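You operate a simulated robot arm through the tools that you are given. There is no shell and no other tool. Be economical: measure what you need, move in short steps, check, and stop when the job is done.

Carry out the task below with a simulated robot arm. There is one attempt and no reset: what you move stays moved.

TASK
Gauge the pouch on the small sliding tray and sort it.
Fine: over 26 mm it goes in HELD, else in GOOD; lower the plunger on it, raise it again, and bring that tray back to the middle; the other pouches stay.
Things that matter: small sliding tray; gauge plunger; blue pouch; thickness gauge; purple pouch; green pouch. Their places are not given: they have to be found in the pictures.

It is judged by the outcome, as a careful person would: the job done as asked, and still so three seconds after it is handed in. It fails if anything else is knocked over, pushed out of place, dropped, spilled or broken.

THE ROBOT
A 7-joint arm with a two-finger parallel gripper, fixed in place. Base frame: the origin is at the foot of the arm, x ahead of it, y to its left, z up. Lengths are in mm, angles in degrees, forces in N, time in s.
Its first joint turns from -66.0 to 66.0 degrees. Payload 2.6 kg.
Tool frame: the origin (TCP) lies between the finger pads and is the grasp point; the fingertips stand 30 mm ahead of it; z points along the fingers, y is the line along which they close. The gripper opens to 94 mm. The fingers are 28 mm wide and 10 mm thick; the gripper's body (50 by 96 mm) begins 55 mm behind the TCP.
Orientation is that of the tool frame in the base frame, as a unit quaternion [w, x, y, z]. With the fingers straight down and closing along the base's y, the tool's x points along the base's -x, its y along +y and its z along -z.

THE INTERFACE
- The arm moves only by the tool nudge_tool. Its argument "targets" is text: rows parted by semicolons, each of 7 numbers parted by spaces: the turn, a rotation vector about the base's x, y, z in degrees, then the shift along the base's x, y, z in mm, then the closure, from 0 (fully open) to 1 (shut). In form: ax ay az x y z hand; .... A call has 1 to 12 rows; each row is the pose to reach, as a shift and turn from the pose commanded when the call began. A row lasts 0.2 s, in which the tool goes at most 50 mm and 8.6 degrees; a call with a longer step from one row to the next is refused whole, and so is a gripper value outside its range. A pose out of reach is approached as far as the arm can. The call stops where the force on the tool passes 70 N (or 10 N more than at its start, if that is more) or the arm is blocked; 0.2 s more then pass. The fingers move at their own pace (about 72 mm/s each) and stop on an object; they squeeze with about 41 N. The grip force told is the motor's: it shows also when the fingers shut on nothing. Time passes only in rows, and 0.2 s behind the last, so rows that repeat a pose let the fingers close. It gives the time, the measured TCP pose, the force on the tool (base axes), the opening and the grip force at its end, in the units of the frame above (readings bear some noise).
- Cameras (640 x 400 px; columns grow to the right, rows downward): "scene" is fixed at [43.6, 445.3, 554.6]; the picture's right is [-0.64, -0.77, 0.00], its down [-0.50, 0.42, -0.76] and it looks along [0.58, -0.48, -0.65] (base axes); focal length 251 px, centre (320, 200). "wrist" rides on the gripper at [-37, 0, -58] in the tool frame; the picture's right is [0.00, -1.00, 0.00], its down [0.97, 0.00, -0.24] and it looks along [0.24, 0.00, 0.97] (tool axes); focal length 218 px, centre (320, 200).
- capture(camera): a new picture of that camera. No time passes.
- point_at(camera, pixels): for up to 12 pixels [column, row] of the newest picture of that camera ("zoom" is the newest enlarged one), the place [x, y, z] in the base frame of the surface seen there, good to about 3 mm. No time passes.
- zoom(camera, box): a new picture of the part [left, top, right, bottom] of that camera's present view, enlarged. No time passes.
- job_done(): hands the job in; it is judged then, once.

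Work in short steps. Measure before you move; look again where a grasp or a placing could have gone wrong, and mend it. You have 80 turns and 34 pictures in all, those below and enlarged ones among them. Open the gripper and draw the arm clear of the work before you hand the job in, unless the task says otherwise; then end with one line.

The tools are called after "Call:" by a JSON object that holds its "method" and its "body". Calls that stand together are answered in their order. nudge_tool: Moves the arm, as the interface text tells. Its arguments: {"type":"object","properties":{"targets":{"type":"string"}},"required":["targets"]} The other tools are called the same way: capture (camera) takes a picture; point_at (camera, pixels) gives the place of the surface under pixels of a picture; zoom (camera, box) takes an enlarged picture of a part of a camera's view; job_done () hands the job in.

At the start:

```text
t: 0.0
ee_pos: [425.3, -34.3, 352.3]
tcp_rot: [0.0, 0.0, 1.0, 0.0]
ft_force: [0.1, 0.1, 1.2]
opening: 94.1
grip_force: 0.0
```

scene: 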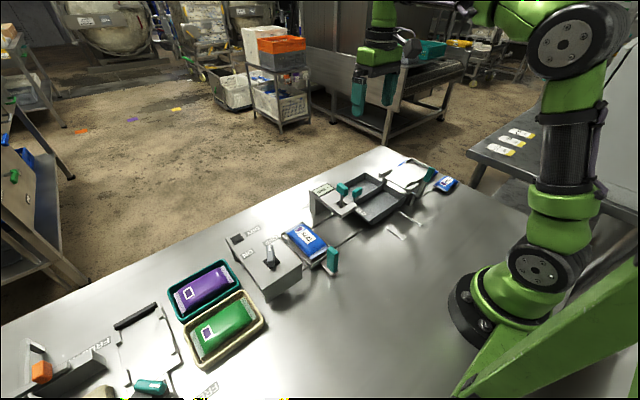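
wrist: 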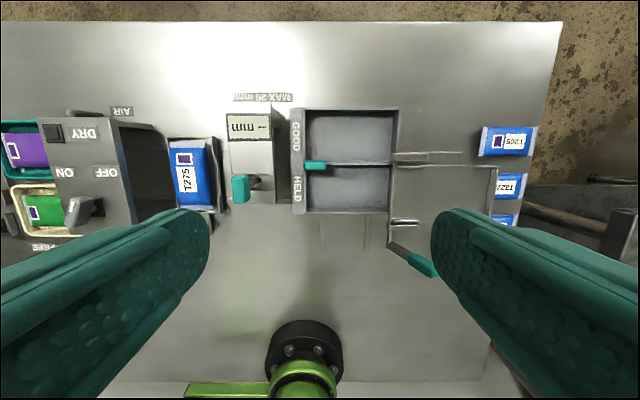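

I start by enlarging the gauge area in both cameras.

Call:
{"method": "zoom", "body": {"camera": "scene", "box": [220, 140, 480, 302]}}

Call:
{"method": "zoom", "body": {"camera": "wrist", "box": [150, 80, 550, 290]}}

```text
2.46 times, centred on (350, 221) of scene
```

zoom: 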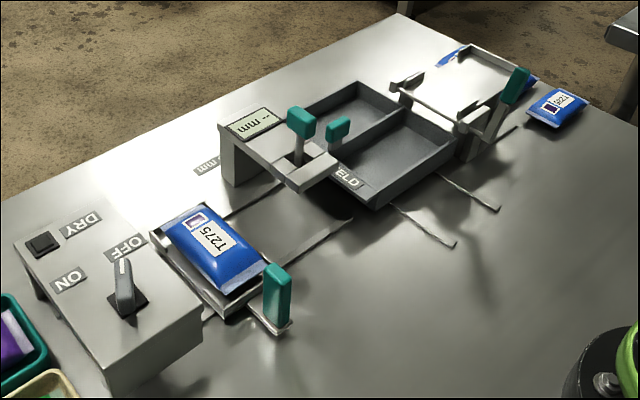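

```text
1.60 times, centred on (350, 185) of wrist
```

zoom: 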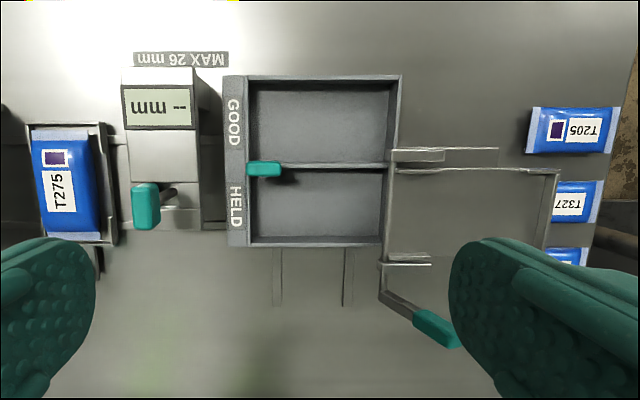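

I measure the main items in the wrist view.

Call:
{"method": "point_at", "body": {"camera": "zoom", "pixels": [[65, 190], [35, 130], [110, 240], [145, 190], [145, 225], [160, 155], [130, 80], [195, 215], [265, 168], [320, 120], [320, 205], [435, 328]]}}

Call:
{"method": "point_at", "body": {"camera": "wrist", "pixels": [[314, 166], [296, 110], [398, 110], [296, 213], [390, 212], [420, 262], [495, 170], [190, 178], [218, 212], [215, 150], [400, 155], [400, 222]]}}

Call:
{"method": "point_at", "body": {"camera": "scene", "pixels": [[332, 250], [331, 268], [342, 188], [342, 200], [357, 192], [300, 238], [430, 175], [420, 192], [405, 172], [270, 255], [400, 228], [285, 232]]}}

```text
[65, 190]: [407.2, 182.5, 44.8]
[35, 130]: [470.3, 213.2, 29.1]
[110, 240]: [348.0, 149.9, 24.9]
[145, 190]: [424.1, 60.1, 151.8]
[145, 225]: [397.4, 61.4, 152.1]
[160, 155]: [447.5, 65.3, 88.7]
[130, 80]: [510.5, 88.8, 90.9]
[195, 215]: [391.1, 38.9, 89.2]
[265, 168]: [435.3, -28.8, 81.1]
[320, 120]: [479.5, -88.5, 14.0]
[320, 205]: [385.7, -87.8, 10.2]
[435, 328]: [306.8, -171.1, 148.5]
```

```text
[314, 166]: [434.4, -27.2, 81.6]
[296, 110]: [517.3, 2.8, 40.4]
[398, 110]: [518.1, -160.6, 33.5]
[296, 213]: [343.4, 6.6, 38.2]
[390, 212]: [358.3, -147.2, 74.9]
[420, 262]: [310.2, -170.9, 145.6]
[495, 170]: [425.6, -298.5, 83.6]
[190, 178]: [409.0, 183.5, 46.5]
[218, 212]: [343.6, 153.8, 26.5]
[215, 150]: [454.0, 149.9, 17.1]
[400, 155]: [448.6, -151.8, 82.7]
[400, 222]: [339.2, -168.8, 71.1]
```

```text
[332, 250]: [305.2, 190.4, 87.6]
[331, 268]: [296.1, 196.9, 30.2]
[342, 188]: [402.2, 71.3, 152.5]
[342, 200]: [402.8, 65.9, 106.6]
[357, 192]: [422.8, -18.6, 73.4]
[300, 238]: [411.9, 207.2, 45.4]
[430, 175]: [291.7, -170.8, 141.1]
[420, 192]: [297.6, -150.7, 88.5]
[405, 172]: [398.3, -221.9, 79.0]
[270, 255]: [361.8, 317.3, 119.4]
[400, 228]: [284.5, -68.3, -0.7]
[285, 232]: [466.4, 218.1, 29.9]
```

I enlarge the scene picture more closely on tray + gauge, and on the bin + frame.

Call:
{"method": "zoom", "body": {"camera": "scene", "box": [270, 170, 390, 290]}}

Call:
{"method": "zoom", "body": {"camera": "scene", "box": [340, 150, 470, 250]}}

```text
3.33 times, centred on (330, 230) of scene
```

zoom: 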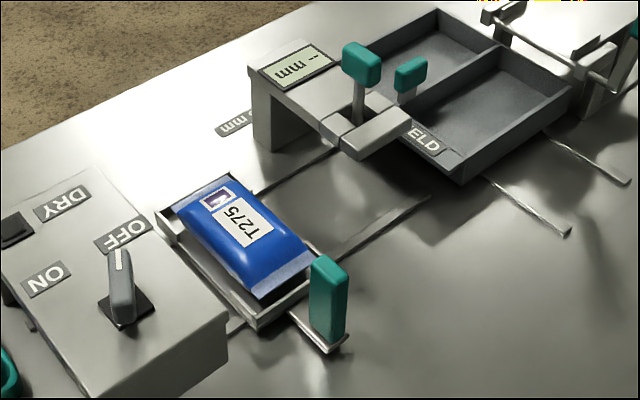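

```text
4.00 times, centred on (405, 200) of scene
```

zoom: 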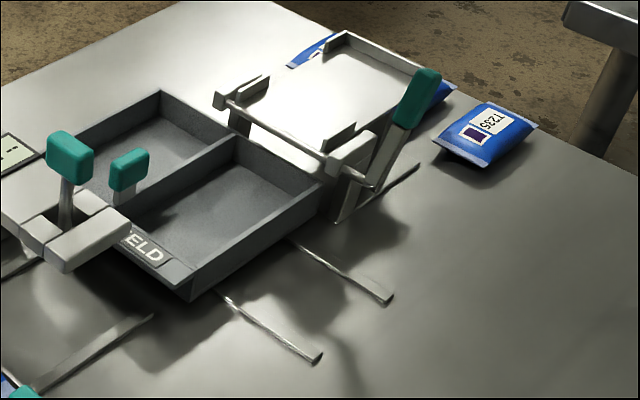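

The tray (T275) sits on y-running rails between the dryer and gauge, handle at about (300,193,60). I move above its handle at a safe height and look.

Call:
{"method": "nudge_tool", "body": {"targets": "0 0 0 -20 38 0 0; 0 0 0 -42 76 0 0; 0 0 0 -63 114 0 0; 0 0 0 -84 152 -20 0; 0 0 0 -105 190 -50 0; 0 0 0 -121 225 -80 0; 0 0 0 -121 227 -100 0"}}

Call:
{"method": "capture", "body": {"camera": "wrist"}}

```text
refused: row 5 steps farther than a row can; nothing moved
```

```text
27 pictures are left
```

wrist: 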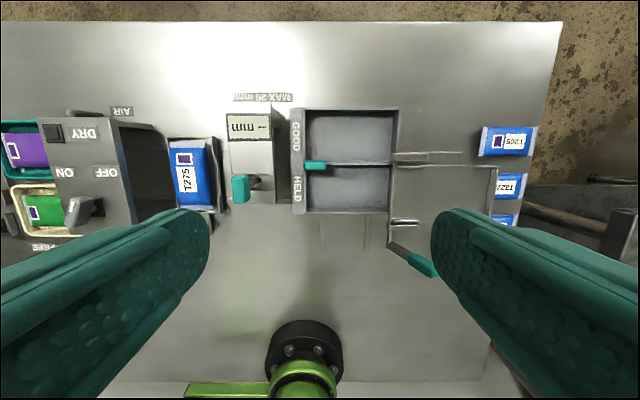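

Row 5 was too long; I use smaller steps.

Call:
{"method": "nudge_tool", "body": {"targets": "0 0 0 -20 36 0 0; 0 0 0 -40 72 0 0; 0 0 0 -60 108 -10 0; 0 0 0 -80 144 -25 0; 0 0 0 -100 180 -45 0; 0 0 0 -115 212 -70 0; 0 0 0 -121 227 -100 0; 0 0 0 -121 227 -100 0"}}

Call:
{"method": "capture", "body": {"camera": "wrist"}}

```text
t: 1.8
ee_pos: [303.4, 193.9, 253.0]
tcp_rot: [-0.001, 0.0, 1.0, 0.0]
ft_force: [0.0, 0.9, -0.4]
opening: 93.9
grip_force: 0.0
```

```text
26 pictures are left
```

wrist: 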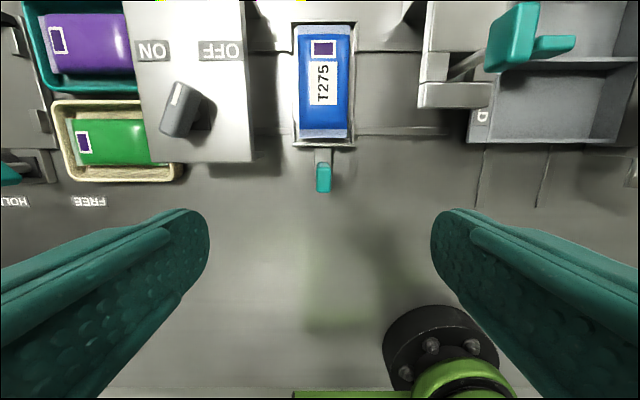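

The rails run from under the dryer to the gauge, so the tray's middle is where it now stands. I measure handle, tray and pouch.

Call:
{"method": "point_at", "body": {"camera": "wrist", "pixels": [[317, 166], [330, 166], [323, 188], [323, 155], [299, 138], [352, 142], [325, 90], [303, 90], [348, 90], [325, 30], [325, 133], [250, 130]]}}

Call:
{"method": "zoom", "body": {"camera": "wrist", "box": [240, 0, 500, 200]}}

```text
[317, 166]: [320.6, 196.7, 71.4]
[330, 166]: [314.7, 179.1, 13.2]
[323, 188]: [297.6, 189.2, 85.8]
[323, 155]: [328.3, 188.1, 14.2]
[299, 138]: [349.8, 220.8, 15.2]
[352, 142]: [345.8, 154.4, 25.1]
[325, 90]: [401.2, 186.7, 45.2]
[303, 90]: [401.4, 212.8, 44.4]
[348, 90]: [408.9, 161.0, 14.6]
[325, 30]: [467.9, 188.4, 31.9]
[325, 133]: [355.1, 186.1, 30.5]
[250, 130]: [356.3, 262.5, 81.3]
```

```text
2.00 times, centred on (370, 100) of wrist
```

zoom: 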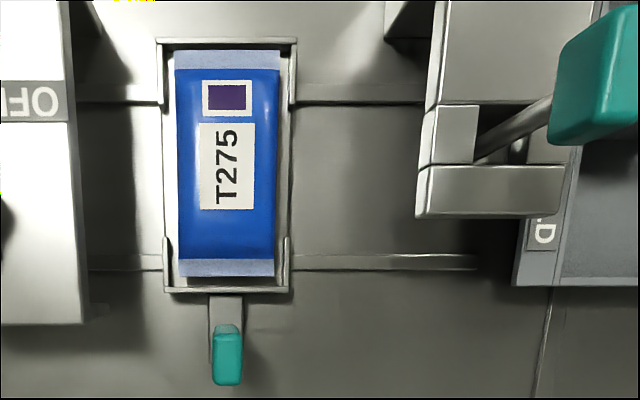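

Handle: centre about (307,189), z 15–88. I lower the open gripper around it to TCP z 62 and close.

Call:
{"method": "nudge_tool", "body": {"targets": "0 0 0 2 -3 -45 0; 0 0 0 4 -5 -90 0; 0 0 0 4 -5 -135 0; 0 0 0 4 -5 -165 0; 0 0 0 4 -5 -190 0; 0 0 0 4 -5 -190 1; 0 0 0 4 -5 -190 1; 0 0 0 4 -5 -190 1; 0 0 0 4 -5 -190 1"}}

Call:
{"method": "point_at", "body": {"camera": "scene", "pixels": [[348, 215], [330, 207], [352, 210], [315, 195], [325, 213], [380, 214]]}}

```text
t: 3.8
ee_pos: [306.6, 189.1, 62.2]
tcp_rot: [0.0, 0.0, 1.0, 0.001]
ft_force: [-0.7, 0.4, -6.3]
opening: 20.4
grip_force: 44.7
```

```text
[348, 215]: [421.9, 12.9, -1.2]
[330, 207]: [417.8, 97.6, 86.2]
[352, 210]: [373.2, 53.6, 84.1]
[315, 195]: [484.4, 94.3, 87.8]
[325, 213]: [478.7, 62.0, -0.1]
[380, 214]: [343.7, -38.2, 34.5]
```

Gripped the handle (tray centre y≈189). I slide it along −y, first 30 mm, to check that it moves freely.

Call:
{"method": "nudge_tool", "body": {"targets": "0 0 0 0 -10 0 1; 0 0 0 0 -20 0 1; 0 0 0 0 -30 0 1; 0 0 0 0 -30 0 1"}}

Call:
{"method": "capture", "body": {"camera": "scene"}}

```text
t: 4.8
ee_pos: [308.1, 157.4, 62.7]
tcp_rot: [-0.002, 0.0, 1.0, 0.001]
ft_force: [-6.5, 1.3, -12.5]
opening: 20.3
grip_force: 44.8
```

```text
24 pictures are left
```

scene: 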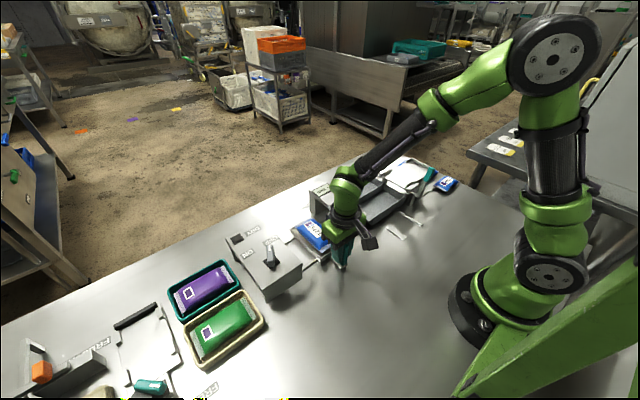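

The tray moves with the gripper. I continue to about y=67, under the gauge.

Call:
{"method": "nudge_tool", "body": {"targets": "0 0 0 0 -12 0 1; 0 0 0 0 -24 0 1; 0 0 0 0 -36 0 1; 0 0 0 0 -48 0 1; 0 0 0 0 -60 0 1; 0 0 0 0 -72 0 1; 0 0 0 0 -80 0 1; 0 0 0 0 -86 0 1; 0 0 0 0 -92 0 1; 0 0 0 0 -92 0 1"}}

Call:
{"method": "capture", "body": {"camera": "wrist"}}

```text
t: 7.0
ee_pos: [308.4, 66.7, 63.2]
tcp_rot: [-0.002, 0.001, 1.0, 0.0]
ft_force: [-19.0, -0.3, 5.9]
opening: 20.5
grip_force: 44.8
```

```text
23 pictures are left
```

wrist: 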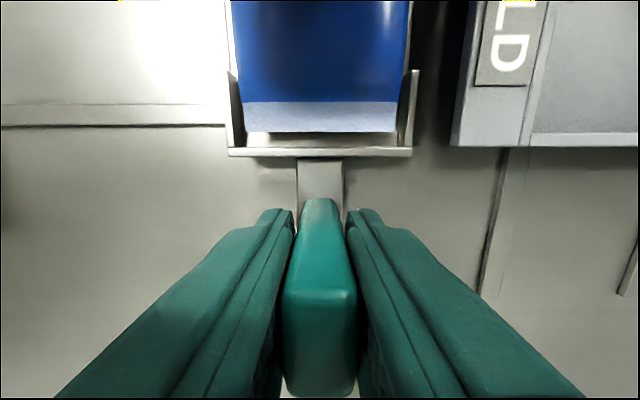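

No stop felt (Fy≈0). I release, rise, and look from above to check alignment.

Call:
{"method": "nudge_tool", "body": {"targets": "0 0 0 0 0 0 0.5; 0 0 0 0 0 0 0.3; 0 0 0 0 0 30 0.3; 0 0 0 0 0 75 0.3; 0 0 0 0 0 120 0.2; 0 0 0 0 0 165 0; 0 0 0 0 0 200 0; 0 0 0 0 0 200 0"}}

Call:
{"method": "capture", "body": {"camera": "wrist"}}

Call:
{"method": "zoom", "body": {"camera": "scene", "box": [270, 160, 390, 280]}}

```text
t: 8.8
ee_pos: [308.4, 65.8, 264.1]
tcp_rot: [0.0, 0.0, 1.0, 0.0]
ft_force: [0.7, 0.5, -1.3]
opening: 94.1
grip_force: 0.1
```

```text
22 pictures are left
```

wrist: 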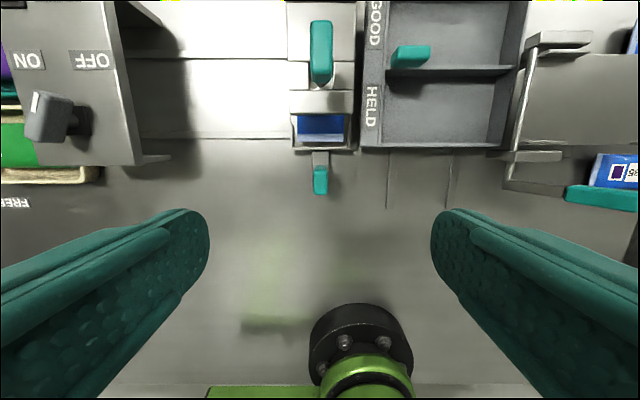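

```text
3.33 times, centred on (330, 220) of scene
```

zoom: 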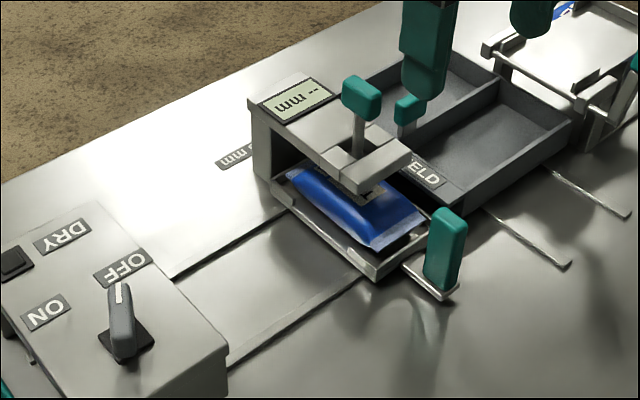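

The tray is aligned under the gauge. I measure the plunger knob.

Call:
{"method": "point_at", "body": {"camera": "wrist", "pixels": [[322, 25], [312, 60], [322, 60], [332, 60], [322, 78], [322, 98], [400, 55], [420, 50], [413, 62], [320, 180]]}}

Call:
{"method": "point_at", "body": {"camera": "zoom", "pixels": [[348, 90], [375, 103], [358, 130], [362, 160], [345, 155], [370, 85]]}}

```text
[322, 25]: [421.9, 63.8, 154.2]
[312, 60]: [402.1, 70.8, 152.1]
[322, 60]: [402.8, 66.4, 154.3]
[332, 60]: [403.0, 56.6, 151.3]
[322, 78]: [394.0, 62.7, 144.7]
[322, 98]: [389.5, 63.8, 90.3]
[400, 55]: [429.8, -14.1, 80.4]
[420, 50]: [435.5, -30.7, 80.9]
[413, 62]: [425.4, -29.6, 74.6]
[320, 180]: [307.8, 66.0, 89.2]
```

```text
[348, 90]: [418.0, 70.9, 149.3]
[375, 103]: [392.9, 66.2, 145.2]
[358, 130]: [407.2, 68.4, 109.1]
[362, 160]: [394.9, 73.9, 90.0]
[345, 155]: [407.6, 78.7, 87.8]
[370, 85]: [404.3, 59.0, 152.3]
```

Knob centre is (408,65), z 122–153, 16 wide in y. I move above it with the gripper open, going down to TCP z≈160 (tips at 130).

Call:
{"method": "nudge_tool", "body": {"targets": "0 0 0 33 0 0 0; 0 0 0 67 -1 0 0; 0 0 0 100 -1 -10 0; 0 0 0 100 -1 -45 0; 0 0 0 100 -1 -80 0; 0 0 0 100 -1 -104 0; 0 0 0 100 -1 -104 0"}}

Call:
{"method": "capture", "body": {"camera": "wrist"}}

```text
t: 10.4
ee_pos: [408.9, 64.8, 159.6]
tcp_rot: [0.0, 0.0, 1.0, -0.001]
ft_force: [-0.2, 0.5, 0.7]
opening: 93.8
grip_force: 0.2
```

```text
20 pictures are left
```

wrist: 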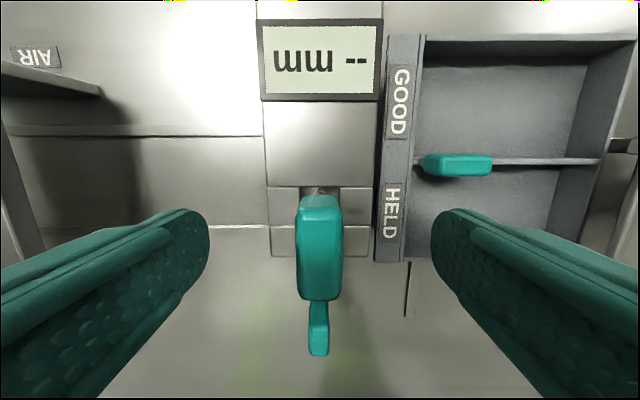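

Centred and in reach. I close on the knob and lower 9 mm.

Call:
{"method": "nudge_tool", "body": {"targets": "0 0 0 0 0 0 1; 0 0 0 0 0 0 1; 0 0 0 0 0 0 1; 0 0 0 0 0 0 1; 0 0 0 0 0 -3 1; 0 0 0 0 0 -6 1; 0 0 0 0 0 -9 1; 0 0 0 0 0 -9 1"}}

```text
t: 12.2
ee_pos: [408.2, 64.7, 148.8]
tcp_rot: [0.0, 0.0, 1.0, 0.0]
ft_force: [-1.4, 0.8, -0.2]
opening: 15.5
grip_force: 45.4
```

Moving freely, little force. I lower further in small steps.

Call:
{"method": "nudge_tool", "body": {"targets": "0 0 0 0 0 -2 1; 0 0 0 0 0 -4 1; 0 0 0 0 0 -6 1; 0 0 0 0 0 -8 1; 0 0 0 0 0 -8 1"}}

Call:
{"method": "zoom", "body": {"camera": "wrist", "box": [200, 0, 440, 150]}}

```text
t: 13.4
ee_pos: [409.8, 64.8, 145.5]
tcp_rot: [0.002, 0.001, 1.0, 0.001]
ft_force: [-20.7, -4.2, 43.9]
opening: 15.5
grip_force: 44.8
```

```text
2.67 times, centred on (320, 75) of wrist
```

zoom: 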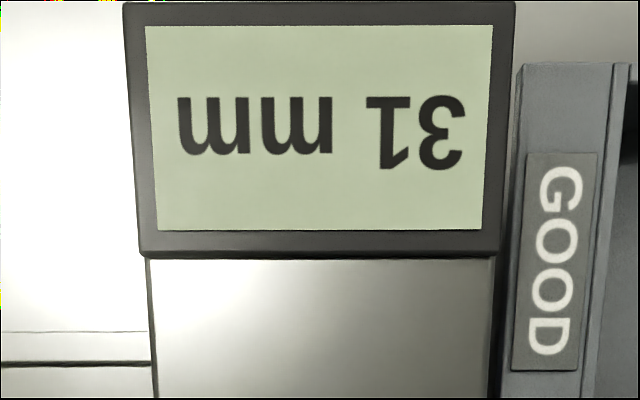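

The upside-down display reads "31 mm" with contact force, so it's HELD. I raise the plunger to its former height.

Call:
{"method": "nudge_tool", "body": {"targets": "0 0 0 0 0 0 1; 0 0 0 0 0 4 1; 0 0 0 0 0 8 1; 0 0 0 0 0 12 1; 0 0 0 0 0 16 1; 0 0 0 0 0 17 1; 0 0 0 0 0 17 1"}}

Call:
{"method": "zoom", "body": {"camera": "wrist", "box": [200, 0, 440, 150]}}

```text
t: 15.0
ee_pos: [408.4, 64.8, 159.9]
tcp_rot: [0.001, 0.0, 1.0, -0.001]
ft_force: [21.2, 6.2, -7.8]
opening: 15.6
grip_force: 45.1
```

```text
2.67 times, centred on (320, 75) of wrist
```

zoom: 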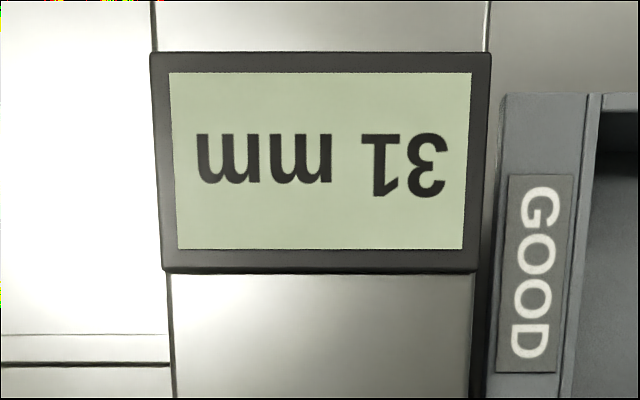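

Reading holds at 31 mm. I release the knob and rise, then check it stays up.

Call:
{"method": "nudge_tool", "body": {"targets": "0 0 0 0 0 0 0.6; 0 0 0 0 0 0 0.3; 0 0 0 0 0 0 0.3; 0 0 0 0 0 40 0.3; 0 0 0 0 0 80 0.2; 0 0 0 -33 0 104 0; 0 0 0 -67 0 104 0; 0 0 0 -101 0 104 0; 0 0 0 -101 0 104 0"}}

Call:
{"method": "zoom", "body": {"camera": "scene", "box": [270, 160, 390, 280]}}

Call:
{"method": "point_at", "body": {"camera": "zoom", "pixels": [[348, 90], [370, 85], [445, 215], [440, 260]]}}

```text
t: 17.0
ee_pos: [307.9, 65.5, 264.0]
tcp_rot: [0.0, 0.0, 1.0, -0.001]
ft_force: [0.4, 0.2, -0.4]
opening: 93.7
grip_force: 0.1
```

```text
3.33 times, centred on (330, 220) of scene
```

zoom: 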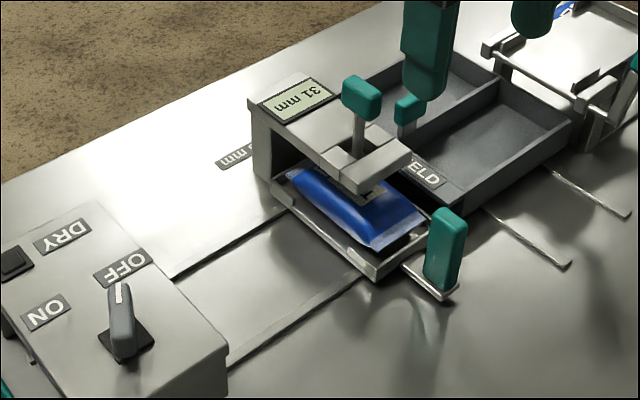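

```text
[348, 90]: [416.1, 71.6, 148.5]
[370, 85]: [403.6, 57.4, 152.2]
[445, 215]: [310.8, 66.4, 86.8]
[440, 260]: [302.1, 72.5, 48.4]
```

The plunger is up and stays. I grip the tray handle again.

Call:
{"method": "nudge_tool", "body": {"targets": "0 0 0 0 0 -45 0; 0 0 0 0 0 -90 0; 0 0 0 0 0 -135 0; 0 0 0 0 0 -175 0; 0 0 0 0 0 -201 0; 0 0 0 0 0 -201 1; 0 0 0 0 0 -201 1; 0 0 0 0 0 -201 1; 0 0 0 0 0 -201 1"}}

Call:
{"method": "nudge_tool", "body": {"targets": "0 0 0 0 12 0 1; 0 0 0 0 24 0 1; 0 0 0 0 36 0 1; 0 0 0 0 48 0 1; 0 0 0 0 60 0 1; 0 0 0 0 72 0 1; 0 0 0 0 84 0 1; 0 0 0 0 96 0 1; 0 0 0 0 108 0 1; 0 0 0 0 116 0 1; 0 0 0 0 123 0 1; 0 0 0 0 123 0 1"}}

```text
t: 19.0
ee_pos: [308.0, 64.8, 62.3]
tcp_rot: [0.0, 0.0, 1.0, 0.0]
ft_force: [0.2, -0.8, -7.9]
opening: 20.4
grip_force: 44.8
```

```text
t: 21.6
ee_pos: [307.8, 187.1, 63.6]
tcp_rot: [0.0, -0.001, 1.0, -0.001]
ft_force: [11.8, 0.6, -33.4]
opening: 20.2
grip_force: 45.1
```

I nudge 2 mm more to the original y≈189, release and rise to look.

Call:
{"method": "nudge_tool", "body": {"targets": "0 0 0 0 2 -1 1; 0 0 0 0 2 -1 1; 0 0 0 0 2 -1 0.5; 0 0 0 0 2 -1 0.3; 0 0 0 0 2 -1 0.3; 0 0 0 0 2 40 0.3; 0 0 0 0 2 85 0.2; 0 0 0 0 2 130 0; 0 0 0 0 2 170 0; 0 0 0 -4 5 192 0; 0 0 0 -4 5 192 0"}}

Call:
{"method": "capture", "body": {"camera": "wrist"}}

Call:
{"method": "point_at", "body": {"camera": "wrist", "pixels": [[323, 188], [299, 138], [352, 142], [325, 90], [303, 90], [347, 90], [325, 30], [325, 133], [325, 110], [325, 60]]}}

```text
t: 24.0
ee_pos: [303.9, 192.5, 254.3]
tcp_rot: [0.0, 0.0, 1.0, 0.0]
ft_force: [0.3, -0.5, 0.0]
opening: 94.1
grip_force: 0.0
```

```text
16 pictures are left
```

wrist: 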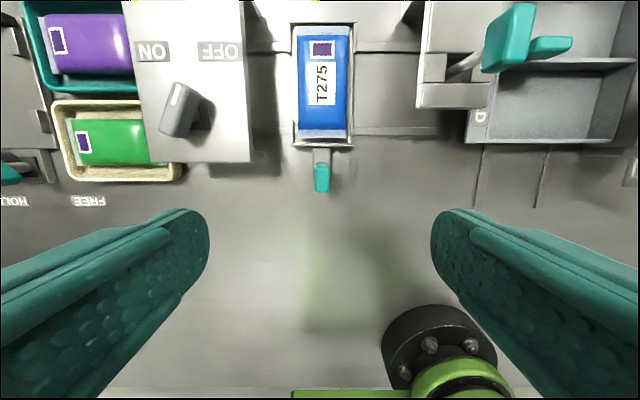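

```text
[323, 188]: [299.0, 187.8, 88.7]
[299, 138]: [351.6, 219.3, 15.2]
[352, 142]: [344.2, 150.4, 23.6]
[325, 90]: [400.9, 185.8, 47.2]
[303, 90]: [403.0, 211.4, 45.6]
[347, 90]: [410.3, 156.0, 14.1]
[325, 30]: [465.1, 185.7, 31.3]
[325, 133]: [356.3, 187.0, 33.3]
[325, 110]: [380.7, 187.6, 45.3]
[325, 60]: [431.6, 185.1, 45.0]
```

The tray is back in the middle (same pixels as at the start). Pouch centre ≈(408,187), y 162–212, top z≈46, with tray-wall cutouts at the middle. I go over it with opening ~75 mm and descend part way to test the reach.

Call:
{"method": "nudge_tool", "body": {"targets": "0 0 0 34 -2 0 0.2; 0 0 0 68 -5 0 0.2; 0 0 0 101 -5.5 0 0.2; 0 0 0 101 -5.5 -45 0.2; 0 0 0 101 -5.5 -90 0.2; 0 0 0 101 -5.5 -130 0.2; 0 0 0 101 -5.5 -155 0.2; 0 0 0 101 -5.5 -155 0.2"}}

Call:
{"method": "capture", "body": {"camera": "wrist"}}

```text
t: 25.8
ee_pos: [403.8, 186.5, 98.9]
tcp_rot: [0.0, 0.0, 1.0, 0.0]
ft_force: [-0.8, -0.5, 0.2]
opening: 75.2
grip_force: 0.0
```

```text
15 pictures are left
```

wrist: 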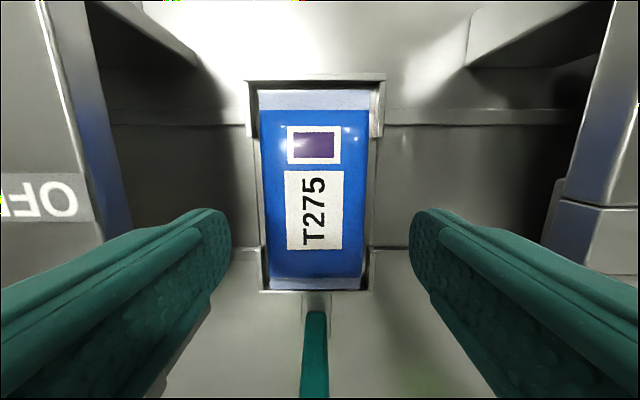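

Good reach. I descend to TCP z≈48, between the cutouts, and close on the pouch.

Call:
{"method": "nudge_tool", "body": {"targets": "0 0 0 3 1.5 -20 0.2; 0 0 0 5 1.5 -40 0.2; 0 0 0 5 1.5 -51 0.2; 0 0 0 5 1.5 -51 0.2; 0 0 0 5 1.5 -51 0.45; 0 0 0 5 1.5 -51 0.6; 0 0 0 5 1.5 -51 0.8; 0 0 0 5 1.5 -51 0.8"}}

Call:
{"method": "zoom", "body": {"camera": "wrist", "box": [160, 50, 480, 250]}}

```text
t: 27.6
ee_pos: [409.2, 188.5, 49.2]
tcp_rot: [0.0, 0.001, 1.0, 0.0]
ft_force: [0.5, 0.0, -0.2]
opening: 58.8
grip_force: 41.5
```

```text
2.00 times, centred on (320, 150) of wrist
```

zoom: 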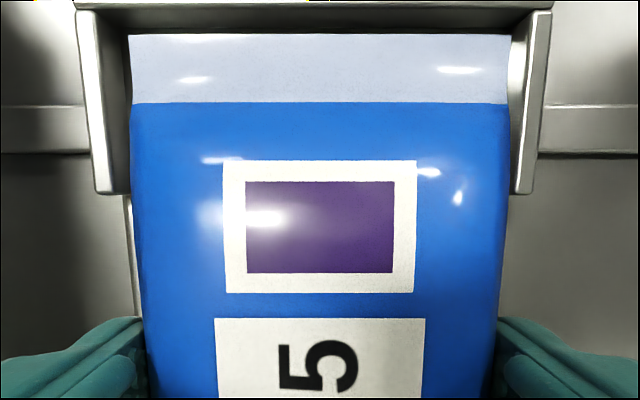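

Fingers stopped on the pouch at 58.8 mm. I lift gently and look.

Call:
{"method": "nudge_tool", "body": {"targets": "0 0 0 0 0 0 1; 0 0 0 0 0 10 1; 0 0 0 0 0 25 1; 0 0 0 0 0 45 1; 0 0 0 0 0 65 1; 0 0 0 0 0 65 1"}}

Call:
{"method": "zoom", "body": {"camera": "scene", "box": [240, 130, 440, 290]}}

```text
t: 29.0
ee_pos: [410.2, 188.4, 113.7]
tcp_rot: [-0.001, 0.001, 1.0, 0.0]
ft_force: [-0.1, 0.0, -1.0]
opening: 59.3
grip_force: 41.0
```

```text
2.50 times, centred on (340, 210) of scene
```

zoom: 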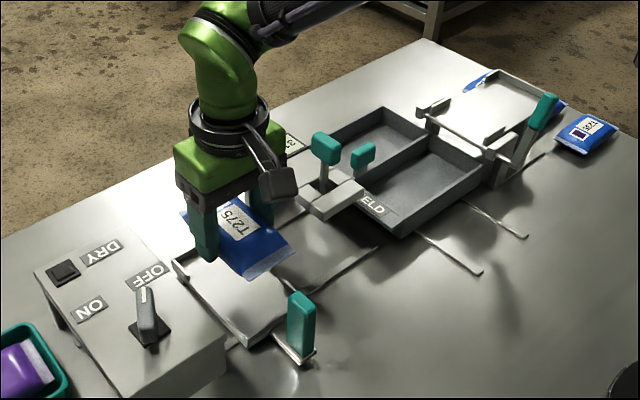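

The pouch is lifted and the tray is unmoved. I rise to z≈245, then carry it toward the bin over HELD while turning −90° so it lies along y.

Call:
{"method": "nudge_tool", "body": {"targets": "0 0 0 0 0 30 1; 0 0 0 -2 0 65 1; 0 0 0 -5 0 100 1; 0 0 -5 -8 -3 130 1; 0 0 -13 -10 -35 130 1; 0 0 -21 -12 -70 130 1; 0 0 -29 -14 -105 130 1; 0 0 -37 -16 -140 130 1; 0 0 -45 -18 -175 130 1; 0 0 -53 -20 -210 130 1; 0 0 -61 -20 -240 130 1; 0 0 -69 -20 -270 130 1"}}

Call:
{"method": "nudge_tool", "body": {"targets": "0 0 -7 0 0 0 1; 0 0 -14 0 0 0 1; 0 0 -21 0 0 0 1; 0 0 -21 0 0 0 1"}}

Call:
{"method": "capture", "body": {"camera": "wrist"}}

Call:
{"method": "capture", "body": {"camera": "scene"}}

```text
t: 31.6
ee_pos: [389.8, -81.3, 243.5]
tcp_rot: [0.0, 0.567, 0.824, 0.0]
ft_force: [0.7, 0.4, -1.2]
opening: 59.1
grip_force: 41.1
```

```text
t: 32.6
ee_pos: [390.0, -80.4, 243.6]
tcp_rot: [0.0, 0.708, 0.707, 0.0]
ft_force: [0.1, -0.6, -1.0]
opening: 59.0
grip_force: 41.1
```

```text
12 pictures are left
```

wrist: 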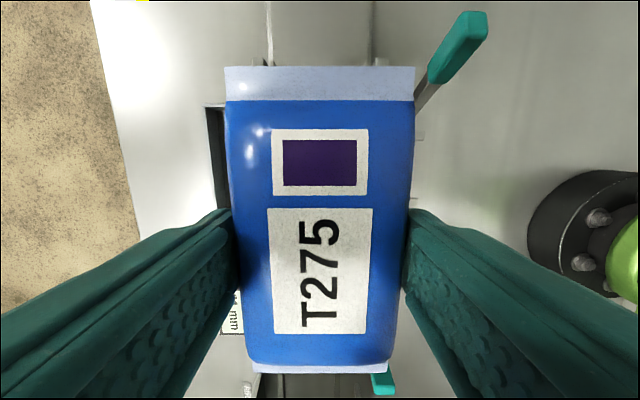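

```text
11 pictures are left
```

scene: 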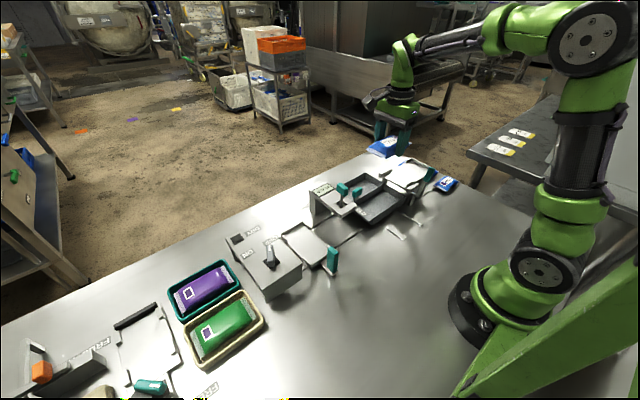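

I enlarge the bin in the scene view to measure the HELD compartment.

Call:
{"method": "zoom", "body": {"camera": "scene", "box": [330, 160, 430, 235]}}

```text
5.33 times, centred on (380, 198) of scene
```

zoom: 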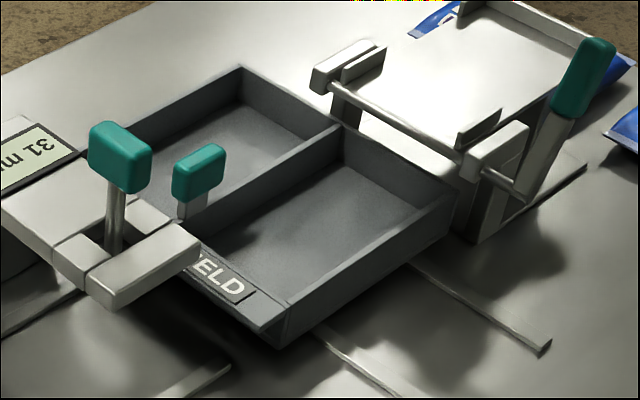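

Call:
{"method": "point_at", "body": {"camera": "zoom", "pixels": [[288, 305], [281, 300], [448, 193], [455, 190], [340, 128], [265, 173], [250, 185], [350, 165], [440, 190], [400, 240], [300, 250], [240, 300]]}}

```text
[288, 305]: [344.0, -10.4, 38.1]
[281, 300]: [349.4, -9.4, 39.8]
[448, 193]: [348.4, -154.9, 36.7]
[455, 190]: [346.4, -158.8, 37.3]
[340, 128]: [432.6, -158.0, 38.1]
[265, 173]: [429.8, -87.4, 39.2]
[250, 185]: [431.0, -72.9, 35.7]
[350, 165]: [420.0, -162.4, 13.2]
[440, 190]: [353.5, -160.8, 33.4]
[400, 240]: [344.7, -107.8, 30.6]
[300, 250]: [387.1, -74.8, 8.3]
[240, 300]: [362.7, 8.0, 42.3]
```

HELD interior: x 348–428, y −12..−156, wall tops z≈38, floor z≈9. Fingers plus pouch (79 mm) won't open inside, so I centre at (388.5,−84) and lower until the tips are just above the walls; first to z≈88 and look.

Call:
{"method": "nudge_tool", "body": {"targets": "0 0 0 -1.5 -3.6 -40 1; 0 0 0 -1.5 -3.6 -80 1; 0 0 0 -1.5 -3.6 -115 1; 0 0 0 -1.5 -3.6 -140 1; 0 0 0 -1.5 -3.6 -155 1; 0 0 0 -1.5 -3.6 -155 1"}}

Call:
{"method": "zoom", "body": {"camera": "scene", "box": [320, 120, 450, 245]}}

Call:
{"method": "capture", "body": {"camera": "wrist"}}

```text
t: 34.0
ee_pos: [389.6, -85.0, 88.3]
tcp_rot: [0.0, 0.707, 0.707, 0.0]
ft_force: [0.5, 0.1, -1.5]
opening: 59.0
grip_force: 41.1
```

```text
3.20 times, centred on (385, 182) of scene
```

zoom: 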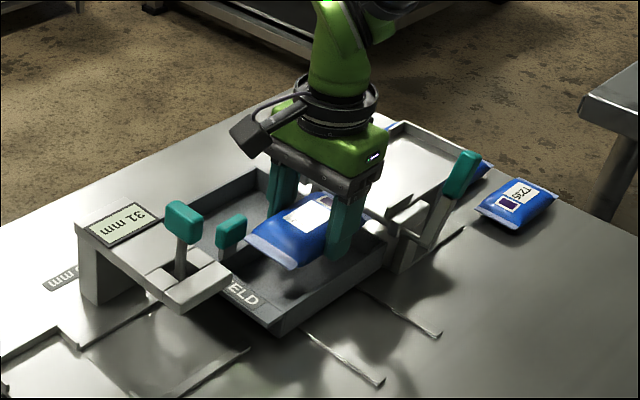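

```text
8 pictures are left
```

wrist: 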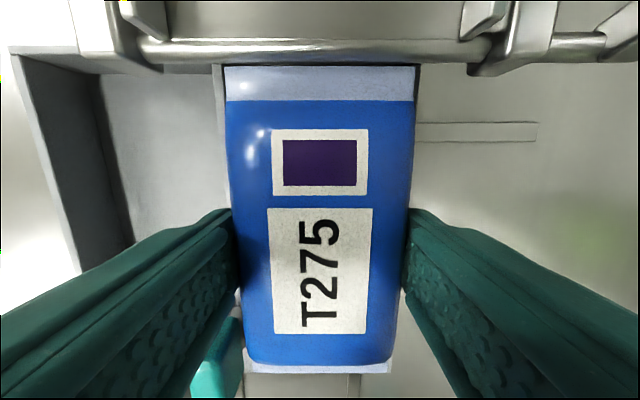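

I check the pouch ends relative to the bin and tipper bar.

Call:
{"method": "point_at", "body": {"camera": "wrist", "pixels": [[320, 70], [320, 370], [320, 100], [320, 50], [215, 200], [410, 180], [230, 180], [320, 250], [225, 350], [395, 366]]}}

```text
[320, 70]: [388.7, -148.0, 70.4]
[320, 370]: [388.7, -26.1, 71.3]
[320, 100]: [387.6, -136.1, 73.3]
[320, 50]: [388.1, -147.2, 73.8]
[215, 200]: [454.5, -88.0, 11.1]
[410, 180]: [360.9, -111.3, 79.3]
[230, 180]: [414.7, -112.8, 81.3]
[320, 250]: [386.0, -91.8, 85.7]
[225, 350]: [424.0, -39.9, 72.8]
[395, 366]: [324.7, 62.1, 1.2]
```

The tipper bar (y≈−150, z≈75) is close to the pouch's end (y −148). I shift 6 mm to +y and 1 mm in −x, then lower to z≈72.

Call:
{"method": "nudge_tool", "body": {"targets": "0 0 0 -1 3 0 1; 0 0 0 -1 6 0 1; 0 0 0 -1 6 0 1; 0 0 0 -1 6 -6 1; 0 0 0 -1 6 -11 1; 0 0 0 -1 6 -16 1; 0 0 0 -1 6 -16 1"}}

Call:
{"method": "zoom", "body": {"camera": "scene", "box": [330, 140, 430, 240]}}

```text
t: 35.6
ee_pos: [387.5, -78.0, 72.2]
tcp_rot: [0.0, 0.707, 0.707, -0.001]
ft_force: [0.9, -0.5, -1.3]
opening: 59.1
grip_force: 40.9
```

```text
4.00 times, centred on (380, 190) of scene
```

zoom: 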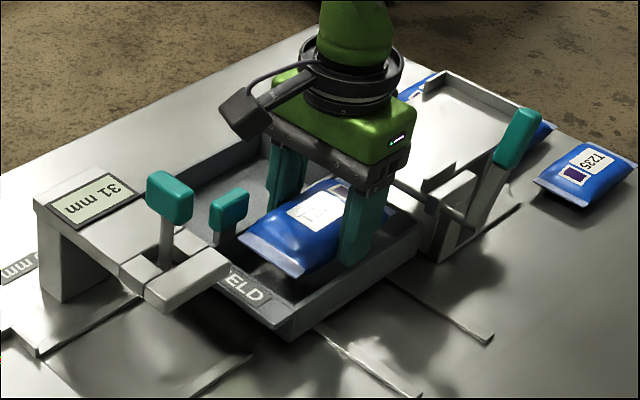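

Pouch is centred over HELD with no contact. I release it into the compartment and rise straight up.

Call:
{"method": "nudge_tool", "body": {"targets": "0 0 0 0 0 -1 1; 0 0 0 0 0 -1 0.2; 0 0 0 0 0 -1 0.1; 0 0 0 0 0 -1 0.1; 0 0 0 0 0 -1 0.1; 0 0 0 0 0 30 0.1; 0 0 0 0 0 75 0.1; 0 0 0 0 0 120 0.1; 0 0 0 0 0 165 0.1; 0 0 0 -25 25 185 0.1; 0 0 0 -50 50 195 0.1; 0 0 0 -50 50 195 0.1"}}

Call:
{"method": "capture", "body": {"camera": "wrist"}}

Call:
{"method": "capture", "body": {"camera": "scene"}}

Call:
{"method": "zoom", "body": {"camera": "scene", "box": [270, 150, 430, 290]}}

```text
t: 38.2
ee_pos: [336.9, -29.3, 267.8]
tcp_rot: [0.0, 0.707, 0.707, 0.001]
ft_force: [0.2, -0.5, -0.7]
opening: 84.3
grip_force: 0.0
```

```text
6 pictures are left
```

wrist: 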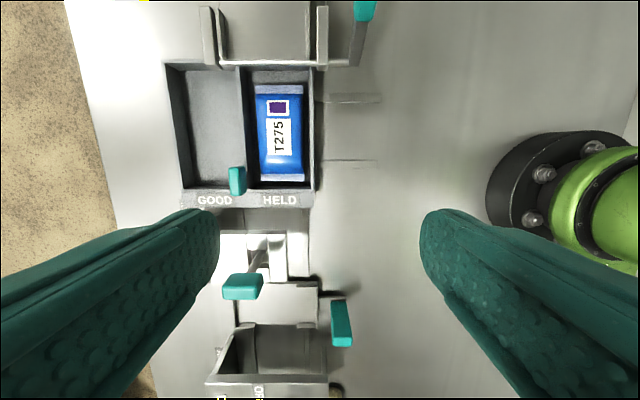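

```text
5 pictures are left
```

scene: 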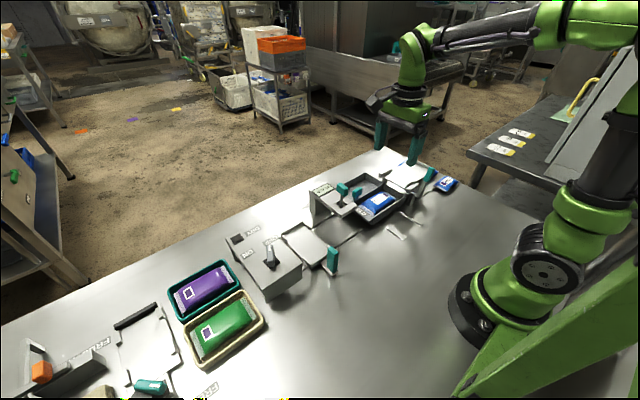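

```text
2.86 times, centred on (350, 220) of scene
```

zoom: 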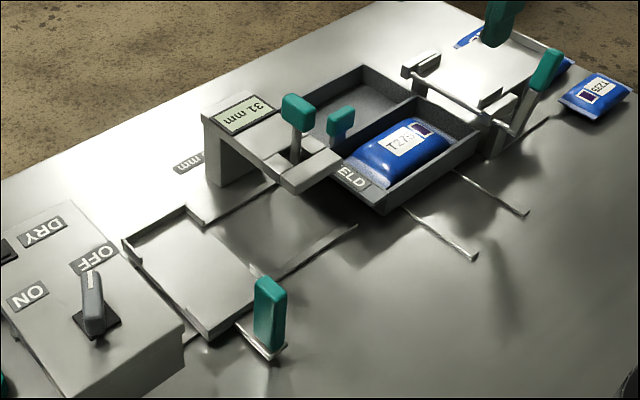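

The pouch lies flat in HELD, the tray is in the middle, the plunger is up, the other pouches are undisturbed, and the arm is clear with the gripper open. I hand in.

Call:
{"method": "job_done", "body": {}}

```text
The job is handed in.
```

The pouch on the small sliding tray (T275) measured 31 mm, so it went in HELD. The plunger is raised again and the tray is back in the middle, within about 2 mm of where it started. The pouch was let go just above the HELD walls, a drop of about 3 cm, and lies flat. The other pouches were not touched.
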